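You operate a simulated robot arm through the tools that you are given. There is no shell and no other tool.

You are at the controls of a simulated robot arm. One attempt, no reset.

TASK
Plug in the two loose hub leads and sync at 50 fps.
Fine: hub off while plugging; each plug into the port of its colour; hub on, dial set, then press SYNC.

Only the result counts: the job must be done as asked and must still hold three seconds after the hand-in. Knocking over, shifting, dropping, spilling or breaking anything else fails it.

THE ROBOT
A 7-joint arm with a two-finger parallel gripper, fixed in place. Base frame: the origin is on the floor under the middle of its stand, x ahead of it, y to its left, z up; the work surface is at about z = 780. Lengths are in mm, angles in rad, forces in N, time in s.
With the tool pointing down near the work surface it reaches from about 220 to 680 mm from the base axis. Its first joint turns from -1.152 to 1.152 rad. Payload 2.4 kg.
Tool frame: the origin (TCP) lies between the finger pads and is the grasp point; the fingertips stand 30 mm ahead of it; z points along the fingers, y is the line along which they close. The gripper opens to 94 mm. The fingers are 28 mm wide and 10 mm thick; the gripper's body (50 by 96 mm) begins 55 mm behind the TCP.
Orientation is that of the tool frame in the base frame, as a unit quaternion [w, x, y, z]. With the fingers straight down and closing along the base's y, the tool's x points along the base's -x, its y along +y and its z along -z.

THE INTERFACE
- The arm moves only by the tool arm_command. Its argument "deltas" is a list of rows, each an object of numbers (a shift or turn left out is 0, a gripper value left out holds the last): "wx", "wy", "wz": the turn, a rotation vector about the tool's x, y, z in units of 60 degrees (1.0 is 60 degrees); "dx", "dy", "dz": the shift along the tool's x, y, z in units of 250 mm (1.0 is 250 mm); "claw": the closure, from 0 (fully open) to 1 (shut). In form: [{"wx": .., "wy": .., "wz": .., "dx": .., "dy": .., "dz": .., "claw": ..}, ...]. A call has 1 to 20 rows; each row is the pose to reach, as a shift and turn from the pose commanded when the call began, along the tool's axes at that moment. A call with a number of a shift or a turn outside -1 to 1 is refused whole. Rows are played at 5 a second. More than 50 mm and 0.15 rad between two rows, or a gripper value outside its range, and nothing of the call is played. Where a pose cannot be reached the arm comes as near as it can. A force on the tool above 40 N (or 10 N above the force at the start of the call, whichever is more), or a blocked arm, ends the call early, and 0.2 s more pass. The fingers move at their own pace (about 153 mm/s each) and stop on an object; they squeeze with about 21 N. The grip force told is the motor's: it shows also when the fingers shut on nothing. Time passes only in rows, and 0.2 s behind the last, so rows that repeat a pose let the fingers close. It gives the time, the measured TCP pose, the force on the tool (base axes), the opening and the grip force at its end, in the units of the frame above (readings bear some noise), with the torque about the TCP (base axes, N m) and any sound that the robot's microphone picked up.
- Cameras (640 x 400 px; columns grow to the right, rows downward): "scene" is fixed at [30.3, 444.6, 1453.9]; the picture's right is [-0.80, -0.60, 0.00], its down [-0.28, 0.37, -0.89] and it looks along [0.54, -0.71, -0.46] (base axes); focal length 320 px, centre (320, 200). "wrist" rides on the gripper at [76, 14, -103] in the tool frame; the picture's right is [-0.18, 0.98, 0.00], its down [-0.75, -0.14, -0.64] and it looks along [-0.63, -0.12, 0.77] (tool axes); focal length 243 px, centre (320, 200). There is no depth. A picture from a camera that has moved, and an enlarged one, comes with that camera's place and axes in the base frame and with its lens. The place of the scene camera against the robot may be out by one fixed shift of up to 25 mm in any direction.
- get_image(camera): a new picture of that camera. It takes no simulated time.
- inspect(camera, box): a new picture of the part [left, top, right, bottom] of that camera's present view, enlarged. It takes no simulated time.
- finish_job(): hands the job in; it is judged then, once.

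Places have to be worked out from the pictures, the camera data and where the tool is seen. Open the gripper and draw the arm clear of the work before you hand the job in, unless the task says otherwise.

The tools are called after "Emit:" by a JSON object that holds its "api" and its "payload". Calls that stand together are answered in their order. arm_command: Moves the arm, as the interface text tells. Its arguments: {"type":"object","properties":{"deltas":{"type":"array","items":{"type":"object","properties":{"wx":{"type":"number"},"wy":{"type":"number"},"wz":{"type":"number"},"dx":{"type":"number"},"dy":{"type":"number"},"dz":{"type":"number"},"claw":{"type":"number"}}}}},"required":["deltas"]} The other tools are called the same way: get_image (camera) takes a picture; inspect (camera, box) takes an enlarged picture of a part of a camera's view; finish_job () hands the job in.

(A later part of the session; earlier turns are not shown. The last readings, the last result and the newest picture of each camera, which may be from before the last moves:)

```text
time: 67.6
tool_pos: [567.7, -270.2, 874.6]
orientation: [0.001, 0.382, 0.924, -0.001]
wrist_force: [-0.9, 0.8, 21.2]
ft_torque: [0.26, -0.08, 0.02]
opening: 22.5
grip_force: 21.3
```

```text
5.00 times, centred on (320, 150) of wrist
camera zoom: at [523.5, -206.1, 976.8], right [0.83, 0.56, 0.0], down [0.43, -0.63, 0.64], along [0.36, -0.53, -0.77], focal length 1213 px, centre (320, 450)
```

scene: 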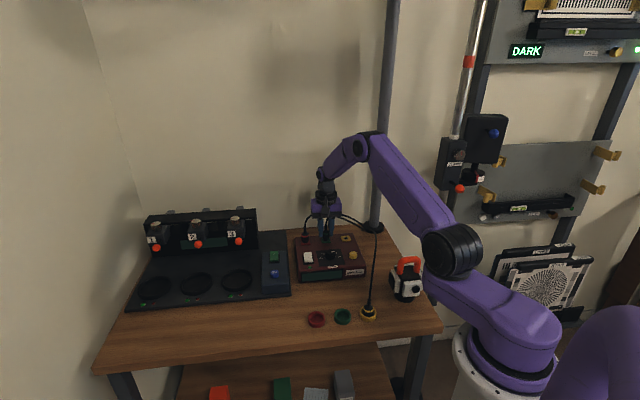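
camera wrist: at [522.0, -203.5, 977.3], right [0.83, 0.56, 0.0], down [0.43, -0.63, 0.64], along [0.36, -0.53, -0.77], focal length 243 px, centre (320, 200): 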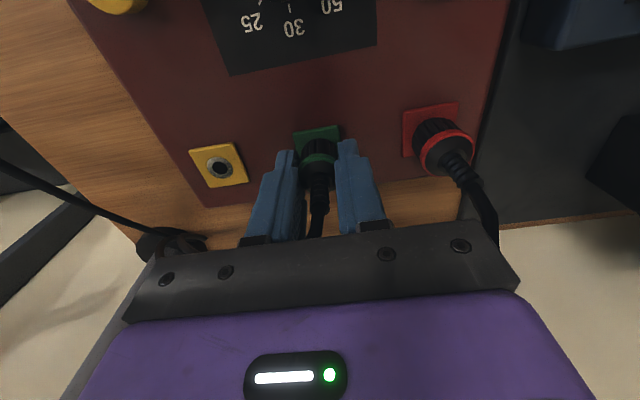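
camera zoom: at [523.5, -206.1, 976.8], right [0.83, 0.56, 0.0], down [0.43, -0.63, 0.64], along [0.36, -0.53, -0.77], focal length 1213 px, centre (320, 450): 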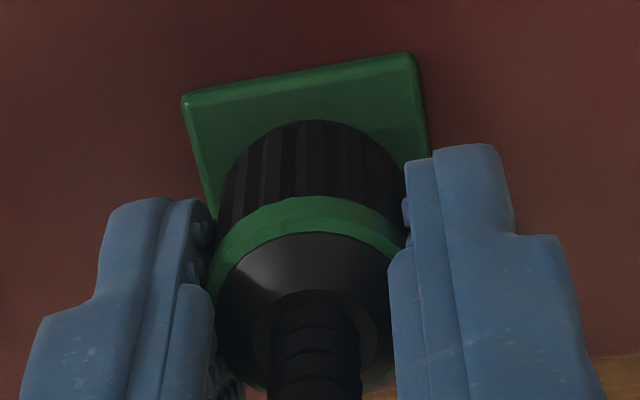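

Emit:
{"api": "arm_command", "payload": {"deltas": [{"dz": -0.004, "claw": 1}, {"dz": -0.008, "dx": -0.001, "dy": -0.001, "claw": 1}, {"dz": -0.008, "dx": -0.001, "dy": -0.001, "claw": 1}, {"dz": -0.003, "dx": -0.001, "dy": -0.001, "claw": 1}, {"dz": 0.0, "dx": -0.001, "dy": -0.001, "claw": 1}, {"dz": 0.001, "dx": -0.001, "dy": -0.001, "claw": 1}]}}

Emit:
{"api": "inspect", "payload": {"camera": "scene", "box": [321, 228, 341, 248]}}

Emit:
{"api": "inspect", "payload": {"camera": "wrist", "box": [270, 110, 370, 190]}}

```text
time: 69.0
tool_pos: [566.2, -270.7, 874.4]
orientation: [0.001, 0.383, 0.924, -0.001]
wrist_force: [-6.5, 1.4, 26.2]
ft_torque: [0.03, 0.34, 0.0]
opening: 22.6
grip_force: 20.4
```

```text
16.00 times, centred on (331, 238) of scene
camera zoom: at [29.7, 444.9, 1453.8], right [-0.8, -0.6, 0.0], down [-0.28, 0.37, -0.89], along [0.54, -0.71, -0.46], focal length 5125 px, centre (144, -408)
```

zoom: 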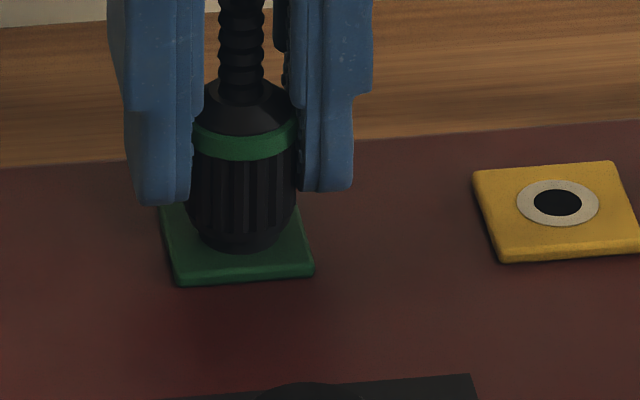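

```text
5.00 times, centred on (320, 150) of wrist
camera zoom: at [523.1, -206.4, 976.7], right [0.83, 0.56, 0.0], down [0.43, -0.63, 0.64], along [0.36, -0.53, -0.77], focal length 1213 px, centre (320, 450)
```

zoom: 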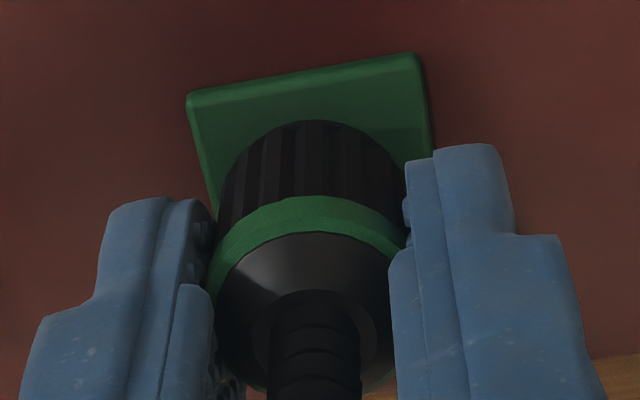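

Emit:
{"api": "inspect", "payload": {"camera": "scene", "box": [300, 226, 340, 251]}}

```text
16.00 times, centred on (320, 238) of scene
camera zoom: at [29.7, 444.9, 1453.8], right [-0.8, -0.6, 0.0], down [-0.28, 0.37, -0.89], along [0.54, -0.71, -0.46], focal length 5125 px, centre (320, -416)
```

zoom: 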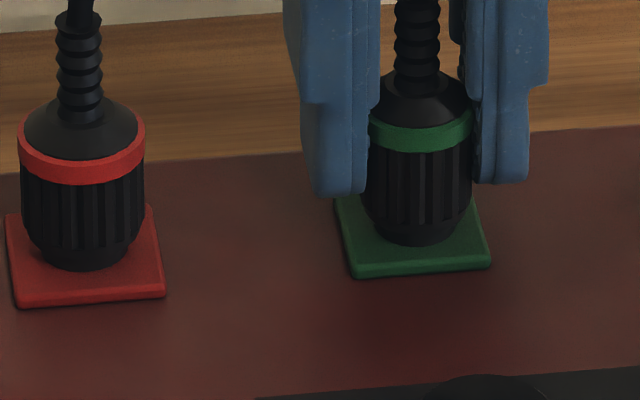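

Emit:
{"api": "inspect", "payload": {"camera": "scene", "box": [325, 300, 385, 330]}}

Emit:
{"api": "inspect", "payload": {"camera": "scene", "box": [333, 226, 353, 246]}}

Emit:
{"api": "inspect", "payload": {"camera": "wrist", "box": [170, 130, 270, 210]}}

```text
10.67 times, centred on (355, 315) of scene
camera zoom: at [29.7, 444.9, 1453.8], right [-0.8, -0.6, 0.0], down [-0.28, 0.37, -0.89], along [0.54, -0.71, -0.46], focal length 3417 px, centre (-53, -1027)
```

zoom: 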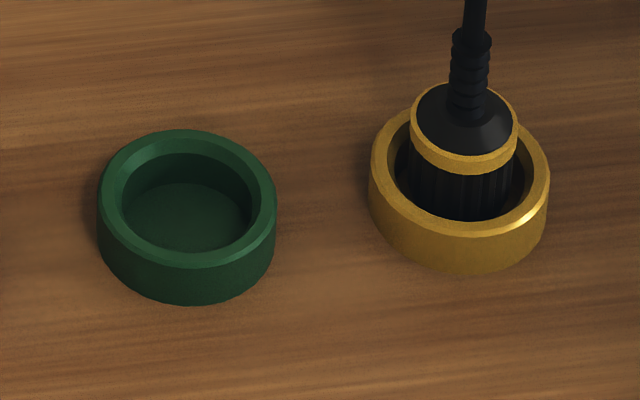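

```text
16.00 times, centred on (343, 236) of scene
camera zoom: at [29.7, 444.9, 1453.8], right [-0.8, -0.6, 0.0], down [-0.28, 0.37, -0.89], along [0.54, -0.71, -0.46], focal length 5125 px, centre (-48, -376)
```

zoom: 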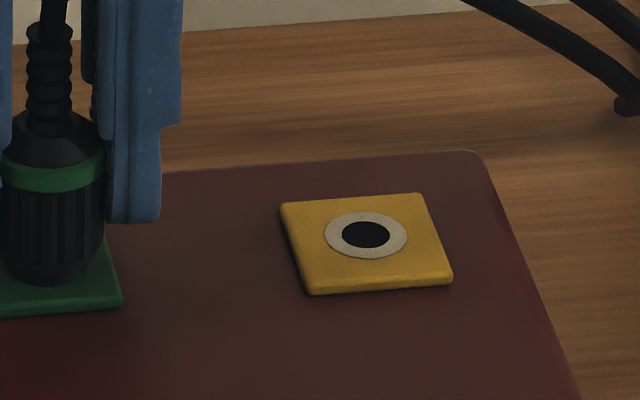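

```text
5.00 times, centred on (220, 170) of wrist
camera zoom: at [523.1, -206.4, 976.7], right [0.83, 0.56, 0.0], down [0.43, -0.63, 0.64], along [0.36, -0.53, -0.77], focal length 1213 px, centre (820, 350)
```

zoom: 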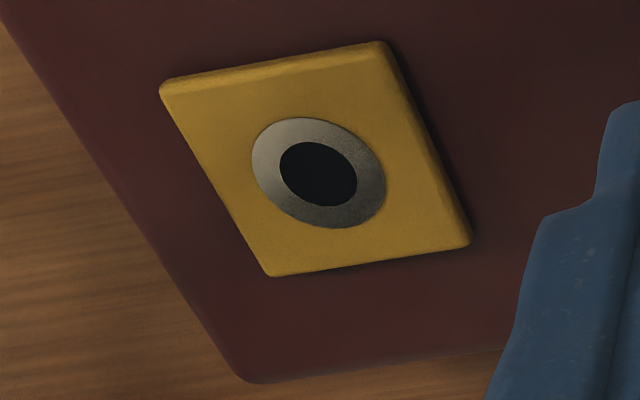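

Comparing all the presses, the plug has stayed at the port's surface level while x varied, so I need to find the hole more finely. I do a light-pressure sliding spiral around the earlier snap position and listen for it.

Emit:
{"api": "arm_command", "payload": {"deltas": [{"dz": -0.006, "claw": 1}, {"dz": -0.006, "dx": -0.0015, "dy": 0.0005, "claw": 1}, {"dz": -0.006, "dx": -0.003, "dy": 0.001, "claw": 1}, {"dz": -0.006, "dx": -0.0045, "dy": 0.0015, "claw": 1}, {"dz": -0.006, "dx": -0.006, "dy": 0.002, "claw": 1}, {"dz": -0.005, "dx": -0.006, "dy": 0.0036, "claw": 1}, {"dz": -0.005, "dx": -0.0044, "dy": 0.0036, "claw": 1}, {"dz": -0.005, "dx": -0.0044, "dy": 0.002, "claw": 1}, {"dz": -0.005, "dx": -0.0044, "dy": 0.0004, "claw": 1}, {"dz": -0.005, "dx": -0.006, "dy": 0.0004, "claw": 1}, {"dz": -0.005, "dx": -0.0076, "dy": 0.0004, "claw": 1}, {"dz": -0.005, "dx": -0.0076, "dy": 0.002, "claw": 1}, {"dz": -0.005, "dx": -0.0076, "dy": 0.0036, "claw": 1}, {"dz": -0.005, "dx": -0.006, "dy": 0.003, "claw": 1}]}}

Emit:
{"api": "inspect", "payload": {"camera": "scene", "box": [311, 226, 351, 251]}}

Emit:
{"api": "inspect", "payload": {"camera": "wrist", "box": [270, 110, 370, 190]}}

```text
time: 72.0
tool_pos: [567.9, -271.5, 874.8]
orientation: [0.001, 0.384, 0.923, -0.001]
wrist_force: [0.6, -2.9, 16.1]
ft_torque: [-0.2, 0.14, -0.02]
opening: 22.4
grip_force: 20.8
```

```text
16.00 times, centred on (331, 238) of scene
camera zoom: at [30.0, 444.7, 1453.8], right [-0.8, -0.6, 0.0], down [-0.28, 0.37, -0.89], along [0.54, -0.71, -0.46], focal length 5125 px, centre (144, -416)
```

zoom: 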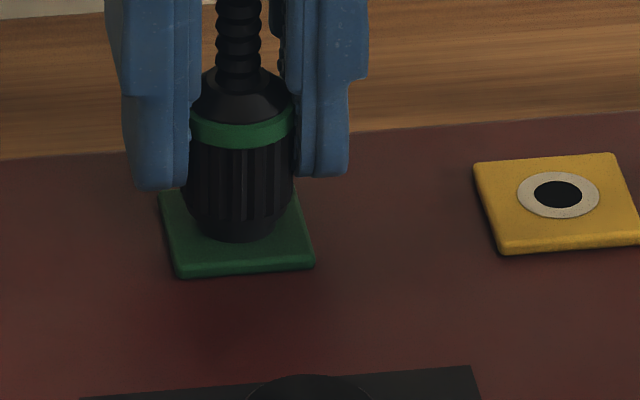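

```text
5.00 times, centred on (320, 150) of wrist
camera zoom: at [524.8, -207.4, 977.0], right [0.83, 0.56, 0.0], down [0.43, -0.63, 0.64], along [0.36, -0.53, -0.76], focal length 1213 px, centre (320, 450)
```

zoom: 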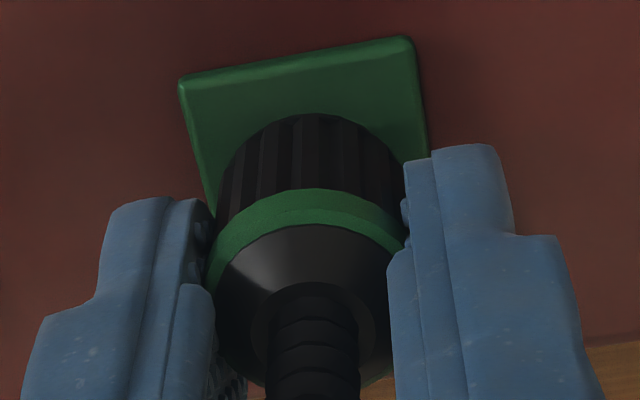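

Spot searches with up to 33 N at what looks like the centred position don't seat it, so I'm missing something about the plug or port geometry. I'll lift the plug away toward the open area and tilt it so the scene camera can see its underside.

Emit:
{"api": "arm_command", "payload": {"deltas": [{"dz": -0.02, "claw": 1}, {"dz": -0.1, "claw": 1}, {"dz": -0.25, "claw": 1}, {"dz": -0.4, "claw": 1}, {"dz": -0.5, "claw": 1}, {"dz": -0.6, "dx": 0.12, "claw": 1}, {"dz": -0.7, "dx": 0.27, "claw": 1}, {"dz": -0.75, "dx": 0.42, "claw": 1}, {"dz": -0.8, "dx": 0.57, "claw": 1}, {"dz": -0.8, "dx": 0.72, "claw": 1}, {"dz": -0.8, "dx": 0.85, "claw": 1}, {"dz": -0.8, "dx": 0.85, "claw": 1}]}}

Emit:
{"api": "get_image", "payload": {"camera": "scene"}}

```text
time: 74.6
tool_pos: [419.9, -121.2, 1074.0]
orientation: [0.0, 0.382, 0.924, 0.0]
wrist_force: [-0.5, -0.1, -0.5]
ft_torque: [0.01, -0.02, -0.02]
opening: 23.1
grip_force: 21.3
```

```text
taken
```

scene: 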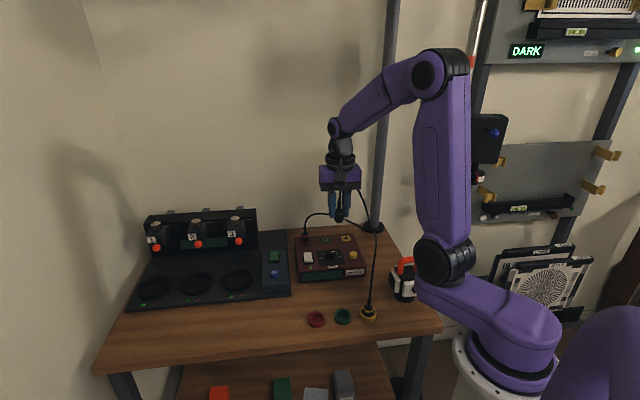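

Emit:
{"api": "arm_command", "payload": {"deltas": [{"wy": 0.12, "claw": 1}, {"wy": 0.24, "claw": 1}, {"wy": 0.36, "claw": 1}, {"wy": 0.48, "claw": 1}, {"wy": 0.6, "claw": 1}, {"wy": 0.72, "claw": 1}, {"wy": 0.84, "claw": 1}, {"wy": 0.95, "claw": 1}, {"wy": 0.95, "claw": 1}]}}

Emit:
{"api": "get_image", "payload": {"camera": "scene"}}

Emit:
{"api": "inspect", "payload": {"camera": "scene", "box": [320, 195, 360, 220]}}

```text
time: 76.6
tool_pos: [418.4, -121.0, 1075.5]
orientation: [-0.442, 0.336, 0.811, 0.183]
wrist_force: [0.3, 0.0, -1.0]
ft_torque: [0.02, -0.02, 0.0]
opening: 22.9
grip_force: 20.9
```

```text
taken
```

scene: 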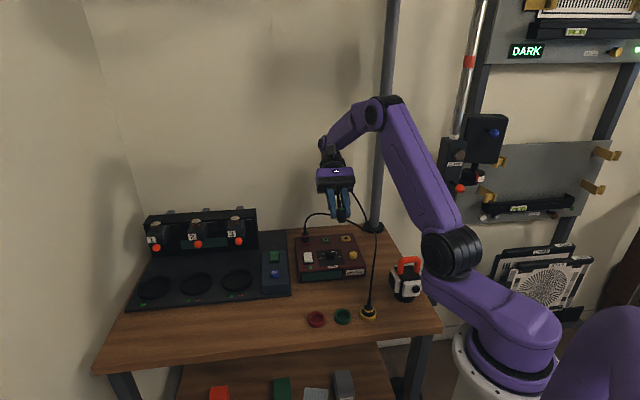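

```text
16.00 times, centred on (340, 208) of scene
camera zoom: at [30.3, 444.6, 1453.9], right [-0.8, -0.6, 0.0], down [-0.28, 0.37, -0.89], along [0.54, -0.71, -0.46], focal length 5125 px, centre (0, 80)
```

zoom: 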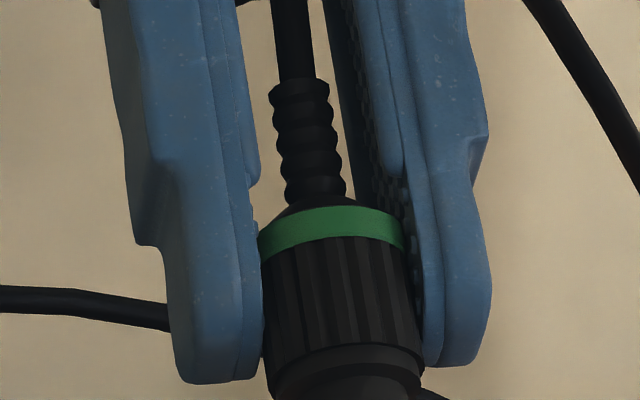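

Emit:
{"api": "inspect", "payload": {"camera": "scene", "box": [322, 208, 362, 233]}}

```text
16.00 times, centred on (342, 220) of scene
camera zoom: at [30.3, 444.6, 1453.9], right [-0.8, -0.6, 0.0], down [-0.28, 0.37, -0.89], along [0.54, -0.71, -0.46], focal length 5125 px, centre (-32, -128)
```

zoom: 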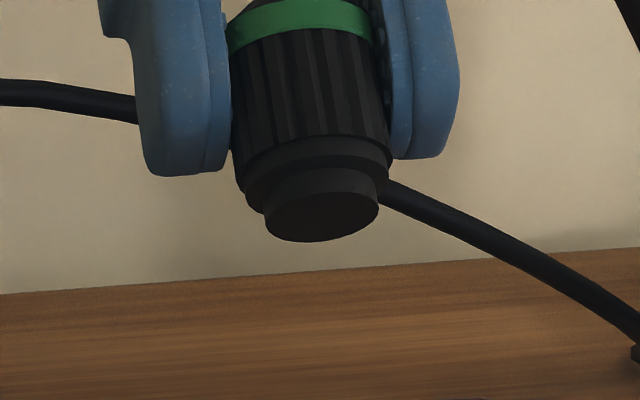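

The underside is a plain flat nose about 17 mm across, matching the port ring, so it needs a close, straight fit. My current grip has it slightly tilted. I return upright over the port, set the plug down on it, and re-grip lower for a straighter hold.

Emit:
{"api": "arm_command", "payload": {"deltas": [{"wy": -0.12, "claw": 1}, {"wy": -0.24, "claw": 1}, {"wy": -0.36, "claw": 1}, {"wy": -0.48, "claw": 1}, {"wy": -0.6, "claw": 1}, {"wy": -0.72, "claw": 1}, {"wy": -0.84, "claw": 1}, {"wy": -0.95, "claw": 1}, {"wy": -0.95, "claw": 1}]}}

Emit:
{"api": "arm_command", "payload": {"deltas": [{"dx": -0.15, "claw": 1}, {"dx": -0.3, "dz": 0.05, "claw": 1}, {"dx": -0.45, "dz": 0.1, "claw": 1}, {"dx": -0.6, "dz": 0.2, "claw": 1}, {"dx": -0.75, "dz": 0.3, "claw": 1}, {"dx": -0.85, "dz": 0.4, "claw": 1}, {"dx": -0.85, "dz": 0.55, "claw": 1}, {"dx": -0.85, "dz": 0.68, "claw": 1}, {"dx": -0.85, "dz": 0.74, "claw": 1}, {"dx": -0.85, "dz": 0.765, "claw": 1}, {"dx": -0.85, "dz": 0.765, "claw": 1}]}}

Emit:
{"api": "inspect", "payload": {"camera": "scene", "box": [311, 226, 351, 251]}}

Emit:
{"api": "inspect", "payload": {"camera": "wrist", "box": [280, 105, 360, 165]}}

```text
time: 78.6
tool_pos: [418.8, -121.8, 1074.8]
orientation: [0.001, 0.383, 0.924, -0.001]
wrist_force: [0.1, 0.5, 0.2]
ft_torque: [-0.01, -0.02, 0.01]
opening: 23.1
grip_force: 20.7
```

```text
time: 81.0
tool_pos: [569.1, -272.1, 883.1]
orientation: [0.0, 0.383, 0.924, 0.0]
wrist_force: [0.2, 0.3, -0.5]
ft_torque: [-0.04, 0.01, -0.01]
opening: 23.2
grip_force: 21.6
```

```text
16.00 times, centred on (331, 238) of scene
camera zoom: at [30.3, 444.6, 1453.9], right [-0.8, -0.6, 0.0], down [-0.28, 0.37, -0.89], along [0.54, -0.71, -0.46], focal length 5125 px, centre (144, -416)
```

zoom: 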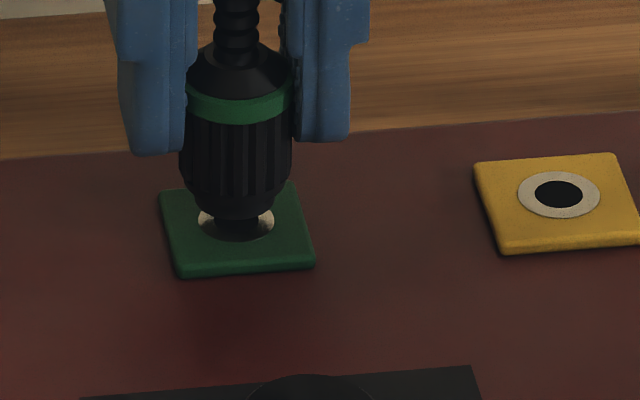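

```text
6.67 times, centred on (320, 135) of wrist
camera zoom: at [525.7, -207.7, 985.5], right [0.83, 0.56, 0.0], down [0.43, -0.63, 0.64], along [0.36, -0.53, -0.77], focal length 1618 px, centre (320, 633)
```

zoom: 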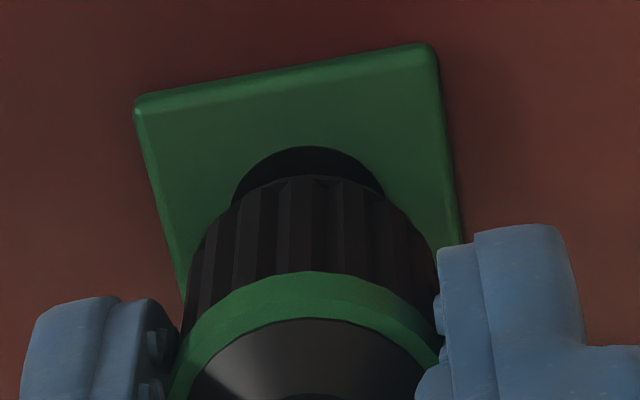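

Emit:
{"api": "arm_command", "payload": {"deltas": [{"dz": 0.012, "claw": 1}, {"dz": 0.022, "claw": 1}, {"dz": 0.03, "claw": 1}, {"dz": 0.034, "claw": 1}, {"dz": 0.034, "claw": 1}]}}

Emit:
{"api": "inspect", "payload": {"camera": "scene", "box": [311, 226, 351, 251]}}

Emit:
{"api": "inspect", "payload": {"camera": "wrist", "box": [280, 105, 360, 165]}}

```text
time: 82.2
tool_pos: [568.6, -271.2, 874.9]
orientation: [0.002, 0.383, 0.924, 0.0]
wrist_force: [-2.1, 1.3, 15.5]
ft_torque: [0.09, 0.06, -0.03]
opening: 23.2
grip_force: 21.0
heard: snap
```

```text
16.00 times, centred on (331, 238) of scene
camera zoom: at [29.9, 444.8, 1453.8], right [-0.8, -0.6, 0.0], down [-0.28, 0.37, -0.89], along [0.54, -0.71, -0.46], focal length 5125 px, centre (144, -416)
```

zoom: 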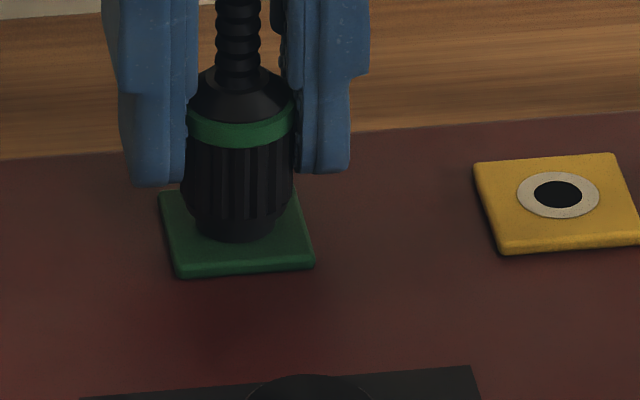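

```text
6.67 times, centred on (320, 135) of wrist
camera zoom: at [524.9, -207.4, 977.7], right [0.83, 0.56, 0.0], down [0.43, -0.63, 0.64], along [0.36, -0.53, -0.76], focal length 1618 px, centre (320, 633)
```

zoom: 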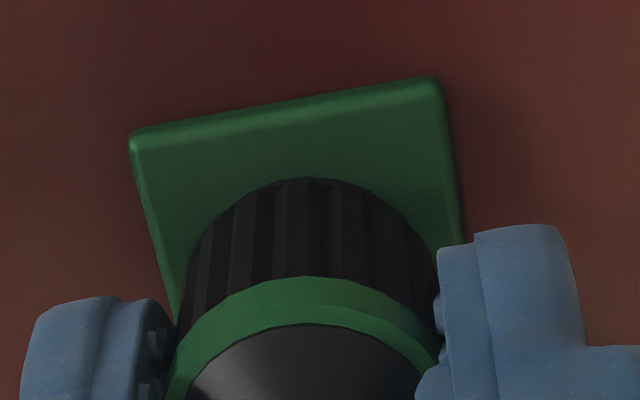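

The snap came again when I approached from well above, so the latch re-arms only after moving away. I open the fingers without lifting and see where the plug settles.

Emit:
{"api": "arm_command", "payload": {"deltas": [{"claw": 0.72}, {"claw": 0.66}, {"claw": 0.66}, {"claw": 0.66}]}}

Emit:
{"api": "inspect", "payload": {"camera": "scene", "box": [300, 226, 340, 251]}}

Emit:
{"api": "inspect", "payload": {"camera": "wrist", "box": [280, 105, 360, 165]}}

```text
time: 83.2
tool_pos: [568.5, -271.4, 874.4]
orientation: [0.001, 0.383, 0.924, 0.0]
wrist_force: [-0.1, 1.3, 0.0]
ft_torque: [-0.04, -0.03, 0.02]
opening: 32.1
grip_force: 0.1
```

```text
16.00 times, centred on (320, 238) of scene
camera zoom: at [30.3, 444.6, 1453.9], right [-0.8, -0.6, 0.0], down [-0.28, 0.37, -0.89], along [0.54, -0.71, -0.46], focal length 5125 px, centre (320, -416)
```

zoom: 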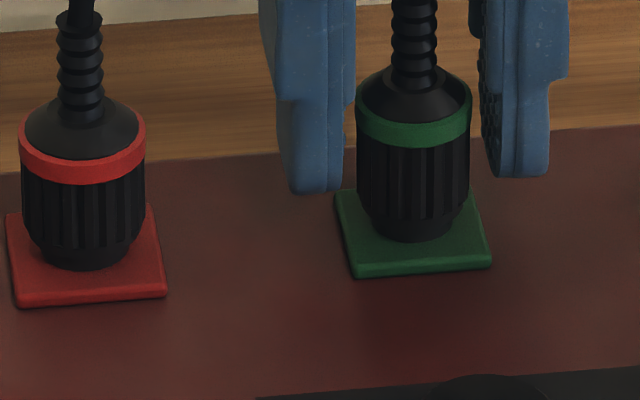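

```text
6.67 times, centred on (320, 135) of wrist
camera zoom: at [524.6, -207.3, 976.9], right [0.83, 0.56, 0.0], down [0.43, -0.63, 0.64], along [0.36, -0.53, -0.77], focal length 1618 px, centre (320, 633)
```

zoom: 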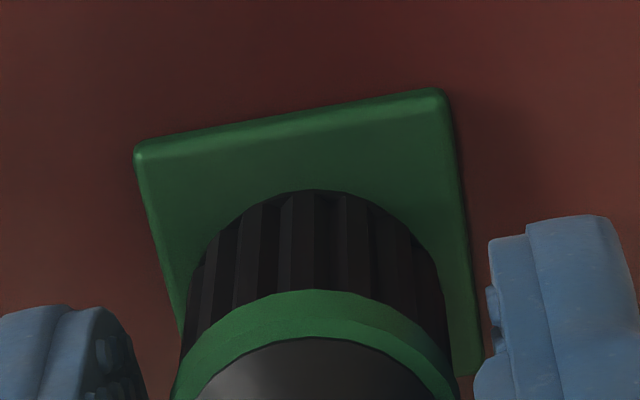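

Emit:
{"api": "arm_command", "payload": {"deltas": [{"dz": 0.012, "claw": 0.66}, {"dz": 0.02, "claw": 0.66}, {"dz": 0.02, "claw": 0.66}]}}

Emit:
{"api": "inspect", "payload": {"camera": "scene", "box": [311, 226, 351, 251]}}

Emit:
{"api": "inspect", "payload": {"camera": "wrist", "box": [270, 105, 370, 185]}}

```text
time: 84.0
tool_pos: [568.9, -270.7, 869.4]
orientation: [-0.001, 0.383, 0.924, 0.0]
wrist_force: [-0.2, -0.1, 0.2]
ft_torque: [0.0, -0.01, 0.01]
opening: 32.1
grip_force: 0.0
```

```text
16.00 times, centred on (331, 238) of scene
camera zoom: at [30.3, 444.6, 1453.9], right [-0.8, -0.6, 0.0], down [-0.28, 0.37, -0.89], along [0.54, -0.71, -0.46], focal length 5125 px, centre (144, -416)
```

zoom: 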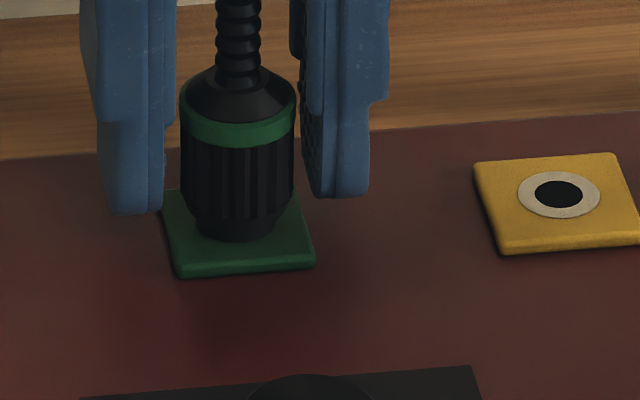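

```text
5.00 times, centred on (320, 145) of wrist
camera zoom: at [525.0, -206.7, 971.8], right [0.83, 0.56, 0.0], down [0.43, -0.63, 0.64], along [0.36, -0.53, -0.77], focal length 1213 px, centre (320, 475)
```

zoom: 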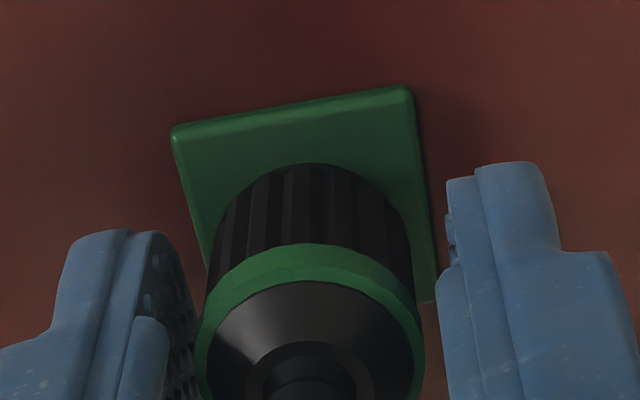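

Emit:
{"api": "arm_command", "payload": {"deltas": [{"claw": 0.72}, {"claw": 1}, {"claw": 1}, {"claw": 1}, {"dz": 0.004, "claw": 1}, {"dz": 0.008, "claw": 1}, {"dz": 0.008, "claw": 1}]}}

Emit:
{"api": "inspect", "payload": {"camera": "scene", "box": [311, 226, 351, 251]}}

Emit:
{"api": "inspect", "payload": {"camera": "wrist", "box": [270, 105, 370, 185]}}

```text
time: 85.6
tool_pos: [568.0, -272.3, 867.5]
orientation: [0.001, 0.383, 0.924, 0.0]
wrist_force: [-7.1, -0.7, 18.7]
ft_torque: [-0.03, 0.27, 0.01]
opening: 23.4
grip_force: 20.9
```

```text
16.00 times, centred on (331, 238) of scene
camera zoom: at [29.8, 444.8, 1453.8], right [-0.8, -0.6, 0.0], down [-0.28, 0.37, -0.89], along [0.54, -0.71, -0.46], focal length 5125 px, centre (144, -416)
```

zoom: 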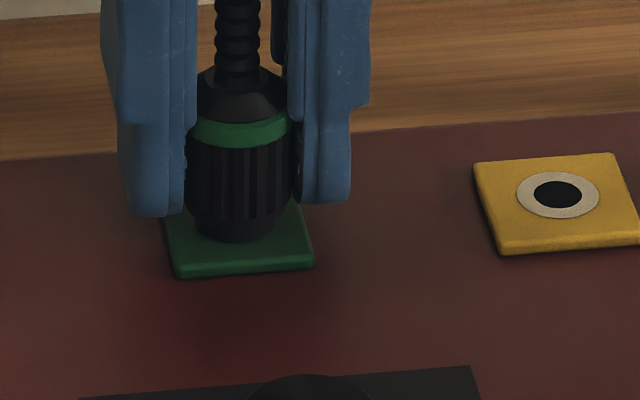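

```text
5.00 times, centred on (320, 145) of wrist
camera zoom: at [524.7, -207.0, 970.5], right [0.83, 0.56, 0.0], down [0.43, -0.63, 0.64], along [0.36, -0.53, -0.77], focal length 1213 px, centre (320, 475)
```

zoom: 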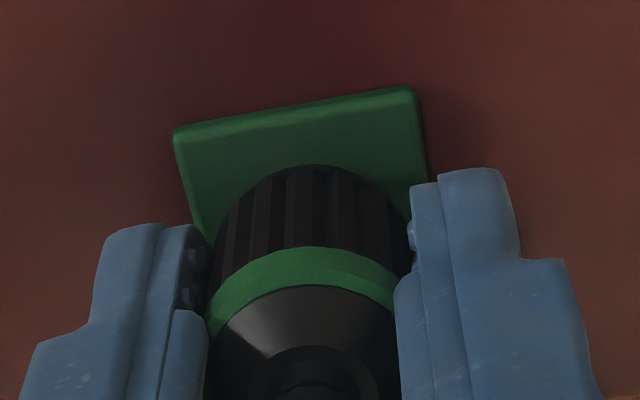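

Emit:
{"api": "arm_command", "payload": {"deltas": [{"dz": 0.003, "claw": 1}, {"dz": 0.006, "claw": 1}, {"dz": 0.006, "claw": 1}]}}

Emit:
{"api": "inspect", "payload": {"camera": "scene", "box": [300, 226, 340, 251]}}

```text
time: 86.4
tool_pos: [569.8, -271.2, 866.0]
orientation: [0.0, 0.383, 0.924, 0.0]
wrist_force: [-2.9, -2.9, 17.5]
ft_torque: [-0.08, 0.17, 0.0]
opening: 23.4
grip_force: 21.0
```

```text
16.00 times, centred on (320, 238) of scene
camera zoom: at [29.9, 444.7, 1453.8], right [-0.8, -0.6, 0.0], down [-0.28, 0.37, -0.89], along [0.54, -0.71, -0.46], focal length 5125 px, centre (320, -416)
```

zoom: 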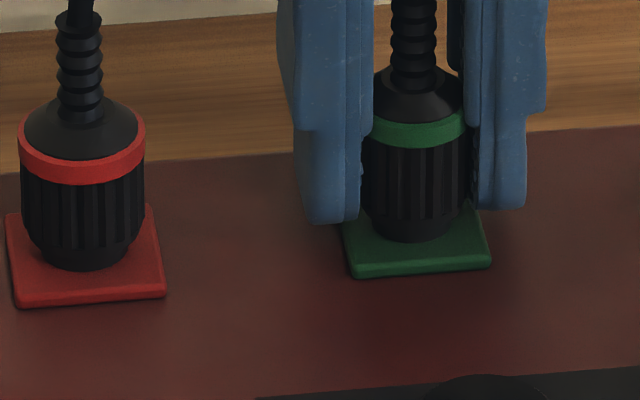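

It doesn't go lower at about 18 N. I test whether it's latched: release, re-close without load, then lift only 1 mm and read the force.

Emit:
{"api": "arm_command", "payload": {"deltas": [{"claw": 0.7}, {"claw": 0.7}, {"dz": -0.01, "claw": 0.7}, {"dz": -0.01, "claw": 1}, {"dz": -0.01, "claw": 1}, {"dz": -0.01, "claw": 1}, {"dz": -0.012, "claw": 1}, {"dz": -0.014, "claw": 1}]}}

Emit:
{"api": "inspect", "payload": {"camera": "scene", "box": [300, 226, 340, 251]}}

```text
time: 88.2
tool_pos: [568.1, -271.4, 869.0]
orientation: [0.001, 0.383, 0.924, 0.0]
wrist_force: [0.3, -0.1, -0.6]
ft_torque: [-0.01, -0.02, 0.0]
opening: 23.6
grip_force: 21.2
heard: snap
```

```text
16.00 times, centred on (320, 238) of scene
camera zoom: at [30.3, 444.6, 1453.9], right [-0.8, -0.6, 0.0], down [-0.28, 0.37, -0.89], along [0.54, -0.71, -0.46], focal length 5125 px, centre (320, -416)
```

zoom: 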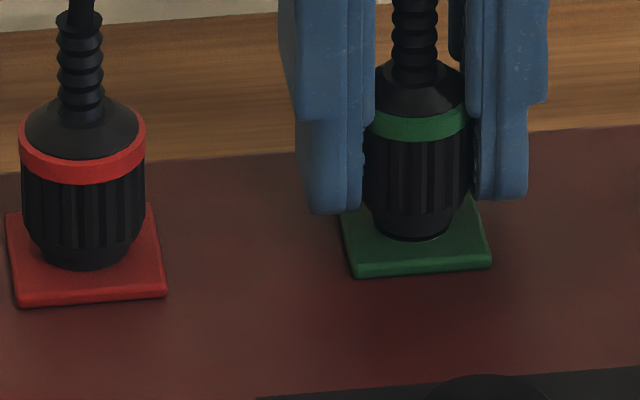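

Lifting 1 mm unlatched it, so it really had been plugged: the snap is the seat signal, and the latch survived opening and pressing. I lift about 12 mm to re-arm it, then re-check alignment before coming straight down again.

Emit:
{"api": "arm_command", "payload": {"deltas": [{"dz": -0.016, "claw": 1}, {"dz": -0.036, "claw": 1}, {"dz": -0.048, "claw": 1}, {"dz": -0.048, "claw": 1}, {"dz": -0.048, "claw": 1}]}}

Emit:
{"api": "inspect", "payload": {"camera": "scene", "box": [311, 226, 351, 251]}}

Emit:
{"api": "inspect", "payload": {"camera": "wrist", "box": [280, 105, 360, 165]}}

```text
time: 89.4
tool_pos: [566.7, -270.8, 881.7]
orientation: [-0.001, 0.383, 0.924, 0.0]
wrist_force: [-1.2, 1.1, -0.8]
ft_torque: [0.03, 0.0, -0.01]
opening: 23.4
grip_force: 21.3
```

```text
16.00 times, centred on (331, 238) of scene
camera zoom: at [30.3, 444.6, 1453.9], right [-0.8, -0.6, 0.0], down [-0.28, 0.37, -0.89], along [0.54, -0.71, -0.46], focal length 5125 px, centre (144, -416)
```

zoom: 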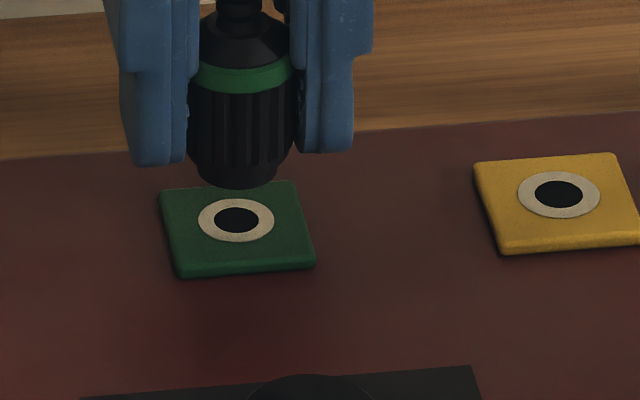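

```text
6.67 times, centred on (320, 135) of wrist
camera zoom: at [524.3, -206.7, 983.9], right [0.83, 0.56, 0.0], down [0.43, -0.63, 0.64], along [0.36, -0.53, -0.77], focal length 1618 px, centre (320, 633)
```

zoom: 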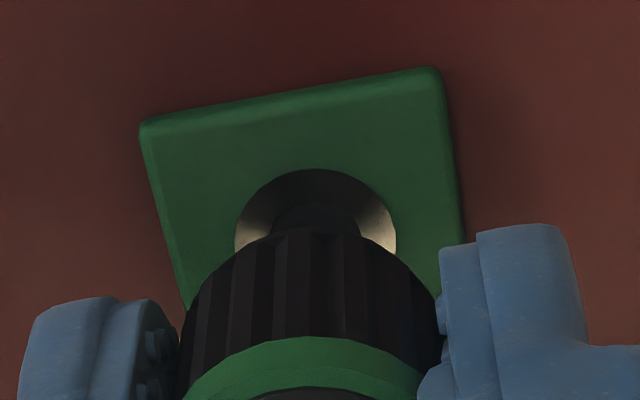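

Clear view: the plug is within about 0.3 mm of concentric. I make the small correction and come straight down in one motion.

Emit:
{"api": "arm_command", "payload": {"deltas": [{"dx": -0.0006, "dy": 0.0012, "claw": 1}, {"dx": -0.0006, "dy": 0.0012, "claw": 1}, {"dx": -0.0006, "dy": 0.0012, "dz": 0.02, "claw": 1}, {"dx": -0.0006, "dy": 0.0012, "dz": 0.038, "claw": 1}, {"dx": -0.0006, "dy": 0.0012, "dz": 0.05, "claw": 1}, {"dx": -0.0006, "dy": 0.0012, "dz": 0.057, "claw": 1}, {"dx": -0.0006, "dy": 0.0012, "dz": 0.059, "claw": 1}]}}

Emit:
{"api": "inspect", "payload": {"camera": "scene", "box": [311, 226, 351, 251]}}

Emit:
{"api": "inspect", "payload": {"camera": "wrist", "box": [280, 105, 360, 165]}}

```text
time: 91.0
tool_pos: [567.2, -270.7, 867.8]
orientation: [-0.001, 0.384, 0.924, 0.0]
wrist_force: [-8.1, 3.9, 10.6]
ft_torque: [0.15, 0.26, -0.02]
opening: 23.2
grip_force: 21.0
heard: snap
```

```text
16.00 times, centred on (331, 238) of scene
camera zoom: at [29.9, 444.8, 1453.8], right [-0.8, -0.6, 0.0], down [-0.28, 0.37, -0.89], along [0.54, -0.71, -0.46], focal length 5125 px, centre (144, -416)
```

zoom: 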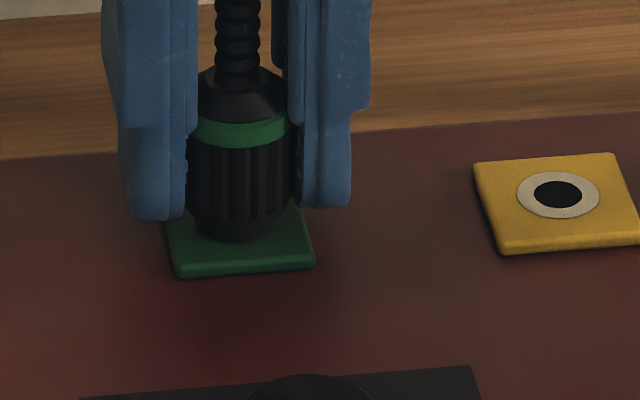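

```text
6.67 times, centred on (320, 135) of wrist
camera zoom: at [524.7, -206.9, 970.1], right [0.83, 0.56, 0.0], down [0.43, -0.63, 0.64], along [0.36, -0.53, -0.77], focal length 1618 px, centre (320, 633)
```

zoom: 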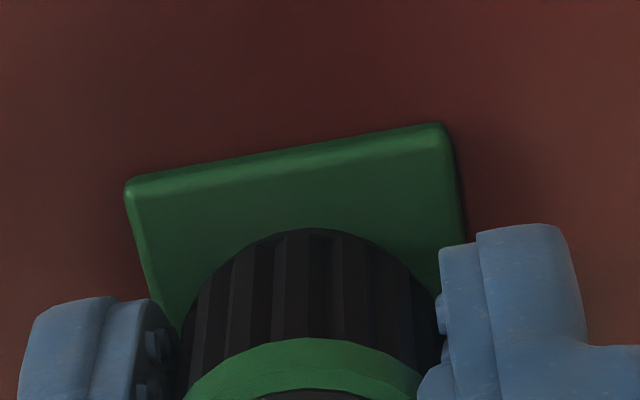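

Snap heard, and the sideways reaction shows the plug is now held. I open the fingers and withdraw straight up.

Emit:
{"api": "arm_command", "payload": {"deltas": [{"claw": 0.72}, {"claw": 0.62}, {"claw": 0.6}, {"dz": -0.03, "claw": 0.6}, {"dz": -0.1, "claw": 0.6}, {"dz": -0.22, "claw": 0.6}, {"dz": -0.36, "claw": 0.6}, {"dz": -0.5, "claw": 0.6}, {"dz": -0.5, "claw": 0.6}]}}

Emit:
{"api": "inspect", "payload": {"camera": "scene", "box": [300, 226, 340, 251]}}

Emit:
{"api": "get_image", "payload": {"camera": "wrist"}}

```text
time: 93.0
tool_pos: [569.1, -271.2, 990.4]
orientation: [0.0, 0.383, 0.924, 0.0]
wrist_force: [0.1, -0.1, 0.6]
ft_torque: [-0.03, -0.01, 0.01]
opening: 37.5
grip_force: 0.1
```

```text
16.00 times, centred on (320, 238) of scene
camera zoom: at [30.3, 444.6, 1453.9], right [-0.8, -0.6, 0.0], down [-0.28, 0.37, -0.89], along [0.54, -0.71, -0.46], focal length 5125 px, centre (320, -416)
```

zoom: 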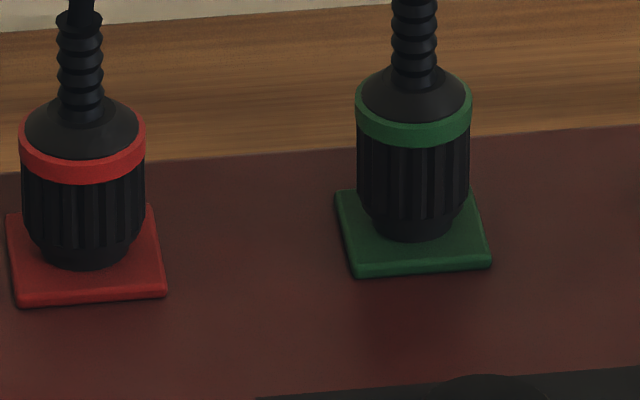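

```text
taken
camera wrist: at [526.2, -206.2, 1093.1], right [0.83, 0.56, 0.0], down [0.43, -0.63, 0.64], along [0.36, -0.53, -0.77], focal length 243 px, centre (320, 200)
```

wrist: 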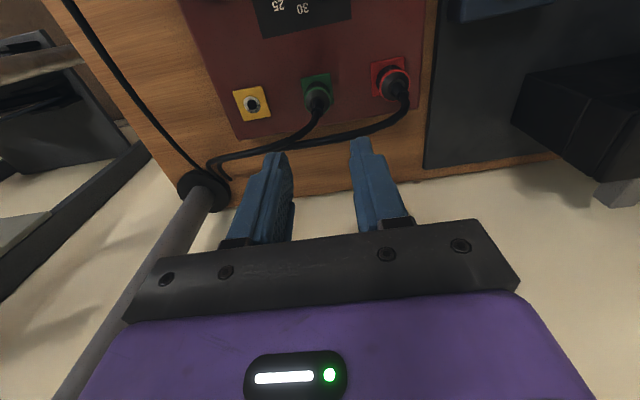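

The green plug stays in its port with nothing disturbed. Next is the yellow plug, so I move above its cup.

Emit:
{"api": "arm_command", "payload": {"deltas": [{"dx": 0.15, "dy": -0.03, "claw": 0.4}, {"dx": 0.32, "dy": -0.08, "claw": 0.4}, {"dx": 0.49, "dy": -0.12, "claw": 0.4}, {"dx": 0.66, "dy": -0.16, "claw": 0.4}, {"dx": 0.83, "dy": -0.2, "claw": 0.4}, {"dx": 1.0, "dy": -0.24, "claw": 0.4}, {"dx": 1.0, "dy": -0.28, "claw": 0.4}, {"dx": 1.0, "dy": -0.28, "claw": 0.4}]}}

Emit:
{"api": "arm_command", "payload": {"deltas": [{"dx": 0.1, "dz": 0.1, "claw": 0.4}, {"dx": 0.19, "dz": 0.2, "claw": 0.4}, {"dx": 0.19, "dz": 0.3, "claw": 0.4}, {"dx": 0.19, "dz": 0.44, "claw": 0.4}, {"dx": 0.19, "dz": 0.44, "claw": 0.4}, {"dx": 0.19, "dz": 0.44, "claw": 0.4}]}}

Emit:
{"api": "get_image", "payload": {"camera": "wrist"}}

Emit:
{"api": "inspect", "payload": {"camera": "wrist", "box": [240, 60, 400, 180]}}

Emit:
{"api": "inspect", "payload": {"camera": "scene", "box": [300, 215, 400, 335]}}

```text
time: 94.8
tool_pos: [340.4, -143.0, 992.1]
orientation: [0.0, 0.383, 0.924, -0.001]
wrist_force: [-1.1, 0.1, 0.6]
ft_torque: [0.0, -0.01, -0.01]
opening: 56.4
grip_force: 0.1
```

```text
time: 96.2
tool_pos: [310.8, -109.3, 881.4]
orientation: [0.0, 0.383, 0.924, 0.0]
wrist_force: [-0.3, -0.1, -0.8]
ft_torque: [0.01, 0.02, -0.03]
opening: 56.2
grip_force: 0.1
```

```text
taken
camera wrist: at [266.9, -45.9, 984.7], right [0.83, 0.56, 0.0], down [0.43, -0.63, 0.64], along [0.36, -0.53, -0.77], focal length 243 px, centre (320, 200)
```

wrist: 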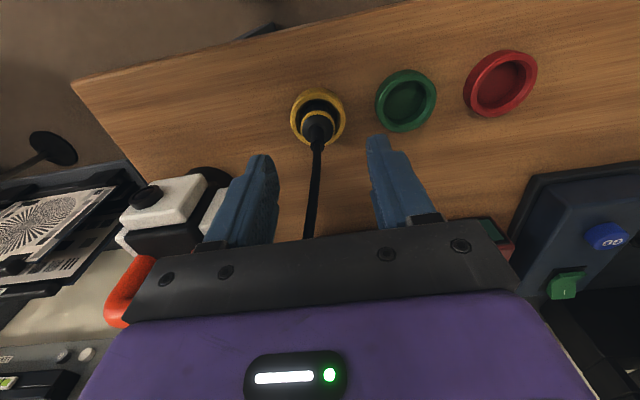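

```text
3.33 times, centred on (320, 120) of wrist
camera zoom: at [266.9, -45.9, 984.7], right [0.83, 0.56, 0.0], down [0.43, -0.63, 0.64], along [0.36, -0.53, -0.77], focal length 809 px, centre (320, 467)
```

zoom: 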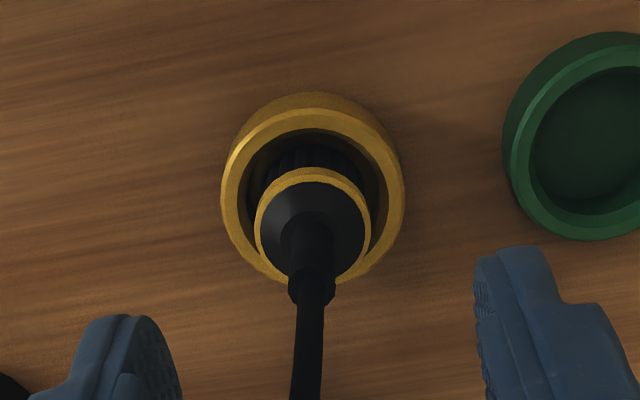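

```text
3.33 times, centred on (350, 275) of scene
camera zoom: at [30.3, 444.6, 1453.9], right [-0.8, -0.6, 0.0], down [-0.28, 0.37, -0.89], along [0.54, -0.71, -0.46], focal length 1068 px, centre (220, -50)
```

zoom: 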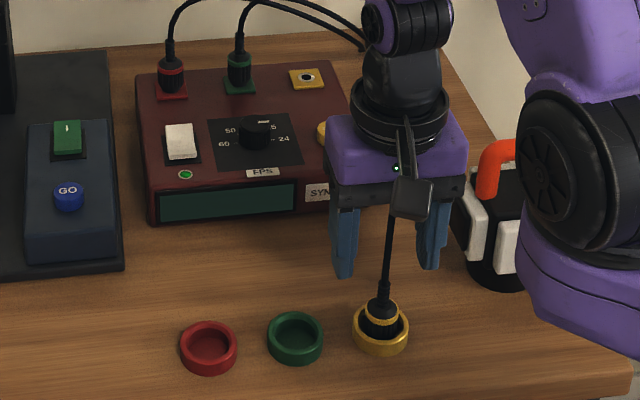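

The yellow plug lies about 3.5 mm forward and 1 mm left of the tool axis. I correct for that and descend to grip it just above the cup rim.

Emit:
{"api": "arm_command", "payload": {"deltas": [{"dx": 0.007, "dy": -0.002, "claw": 0.4}, {"dx": 0.014, "dy": -0.004, "dz": 0.06, "claw": 0.4}, {"dx": 0.014, "dy": -0.004, "dz": 0.12, "claw": 0.4}, {"dx": 0.014, "dy": -0.004, "dz": 0.17, "claw": 0.4}, {"dx": 0.014, "dy": -0.004, "dz": 0.2, "claw": 0.4}, {"dx": 0.014, "dy": -0.004, "dz": 0.208, "claw": 0.4}, {"dx": 0.014, "dy": -0.004, "dz": 0.208, "claw": 0.4}]}}

Emit:
{"api": "inspect", "payload": {"camera": "wrist", "box": [220, 80, 420, 230]}}

Emit:
{"api": "inspect", "payload": {"camera": "scene", "box": [335, 280, 395, 325]}}

```text
time: 97.8
tool_pos: [305.2, -108.3, 828.6]
orientation: [0.0, 0.382, 0.924, 0.0]
wrist_force: [0.6, 0.3, 0.4]
ft_torque: [0.02, 0.03, -0.06]
opening: 56.3
grip_force: 0.0
```

```text
2.67 times, centred on (320, 155) of wrist
camera zoom: at [262.3, -44.5, 932.2], right [0.83, 0.56, 0.0], down [0.43, -0.63, 0.64], along [0.36, -0.53, -0.77], focal length 647 px, centre (320, 320)
```

zoom: 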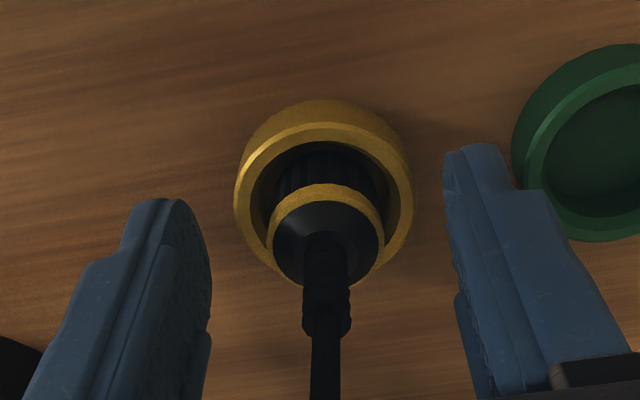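

```text
8.89 times, centred on (365, 302) of scene
camera zoom: at [30.3, 444.6, 1453.9], right [-0.8, -0.6, 0.0], down [-0.28, 0.37, -0.89], along [0.54, -0.71, -0.46], focal length 2848 px, centre (-80, -711)
```

zoom: 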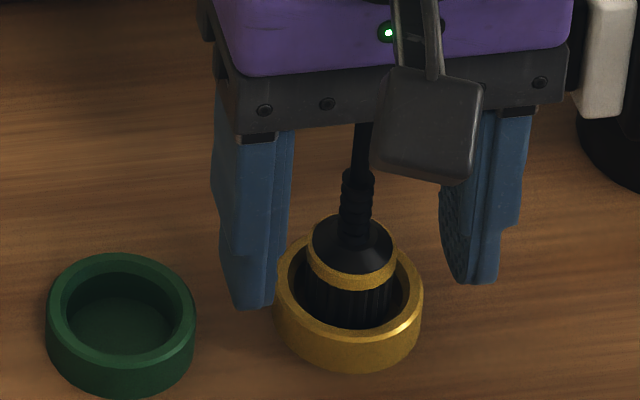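

Emit:
{"api": "arm_command", "payload": {"deltas": [{"dx": 0.004, "dy": 0.004, "claw": 0.4}, {"dx": 0.007, "dy": 0.008, "claw": 0.4}, {"dx": 0.007, "dy": 0.008, "claw": 0.6}, {"dx": 0.007, "dy": 0.008, "claw": 0.72}, {"dx": 0.007, "dy": 0.008, "claw": 1}, {"dx": 0.007, "dy": 0.008, "claw": 1}, {"dx": 0.007, "dy": 0.008, "claw": 1}]}}

Emit:
{"api": "inspect", "payload": {"camera": "wrist", "box": [220, 80, 420, 230]}}

```text
time: 99.4
tool_pos: [305.9, -105.6, 828.1]
orientation: [0.0, 0.383, 0.924, 0.0]
wrist_force: [0.1, -0.1, 0.2]
ft_torque: [-0.02, 0.02, -0.02]
opening: 25.5
grip_force: 20.8
```

```text
2.67 times, centred on (320, 155) of wrist
camera zoom: at [262.3, -42.4, 932.0], right [0.83, 0.56, 0.0], down [0.43, -0.63, 0.64], along [0.36, -0.53, -0.77], focal length 647 px, centre (320, 320)
```

zoom: 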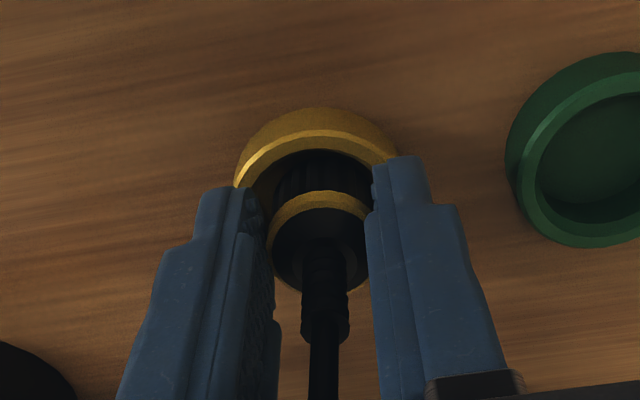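

The yellow plug is gripped (collar 25.5 mm). I lift it straight up.

Emit:
{"api": "arm_command", "payload": {"deltas": [{"dz": -0.04, "claw": 1}, {"dz": -0.1, "claw": 1}, {"dz": -0.2, "claw": 1}, {"dz": -0.3, "claw": 1}, {"dz": -0.4, "claw": 1}, {"dz": -0.5, "claw": 1}, {"dz": -0.5, "claw": 1}]}}

Emit:
{"api": "inspect", "payload": {"camera": "scene", "box": [300, 205, 400, 325]}}

Emit:
{"api": "inspect", "payload": {"camera": "wrist", "box": [270, 120, 370, 195]}}

```text
time: 101.0
tool_pos: [305.0, -107.0, 952.3]
orientation: [0.0, 0.383, 0.924, 0.0]
wrist_force: [0.9, 0.6, -0.8]
ft_torque: [0.02, -0.01, -0.01]
opening: 25.4
grip_force: 20.9
```

```text
3.33 times, centred on (350, 265) of scene
camera zoom: at [30.3, 444.6, 1453.9], right [-0.8, -0.6, 0.0], down [-0.28, 0.37, -0.89], along [0.54, -0.71, -0.46], focal length 1068 px, centre (220, -17)
```

zoom: 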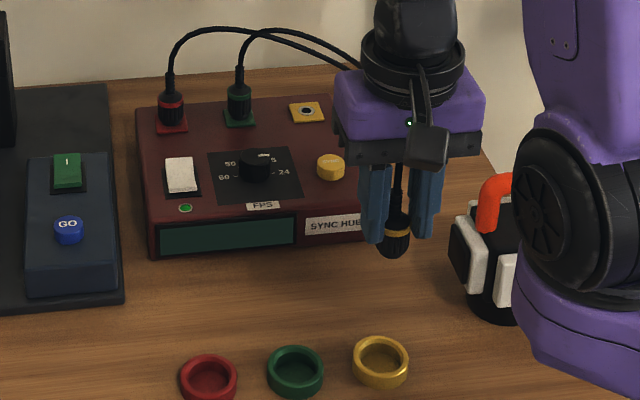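

```text
5.33 times, centred on (320, 158) of wrist
camera zoom: at [261.4, -42.9, 1055.9], right [0.83, 0.56, 0.0], down [0.43, -0.63, 0.64], along [0.36, -0.53, -0.77], focal length 1294 px, centre (320, 427)
```

zoom: 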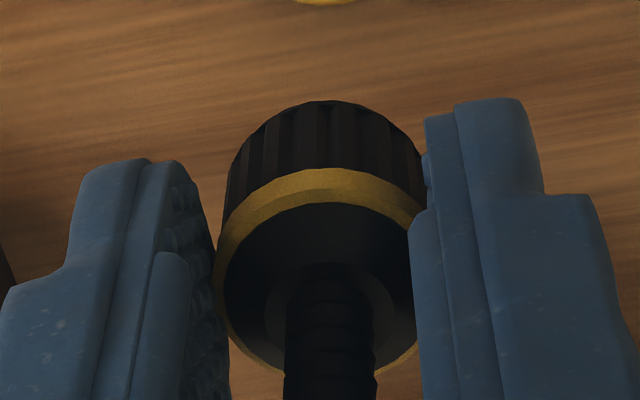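

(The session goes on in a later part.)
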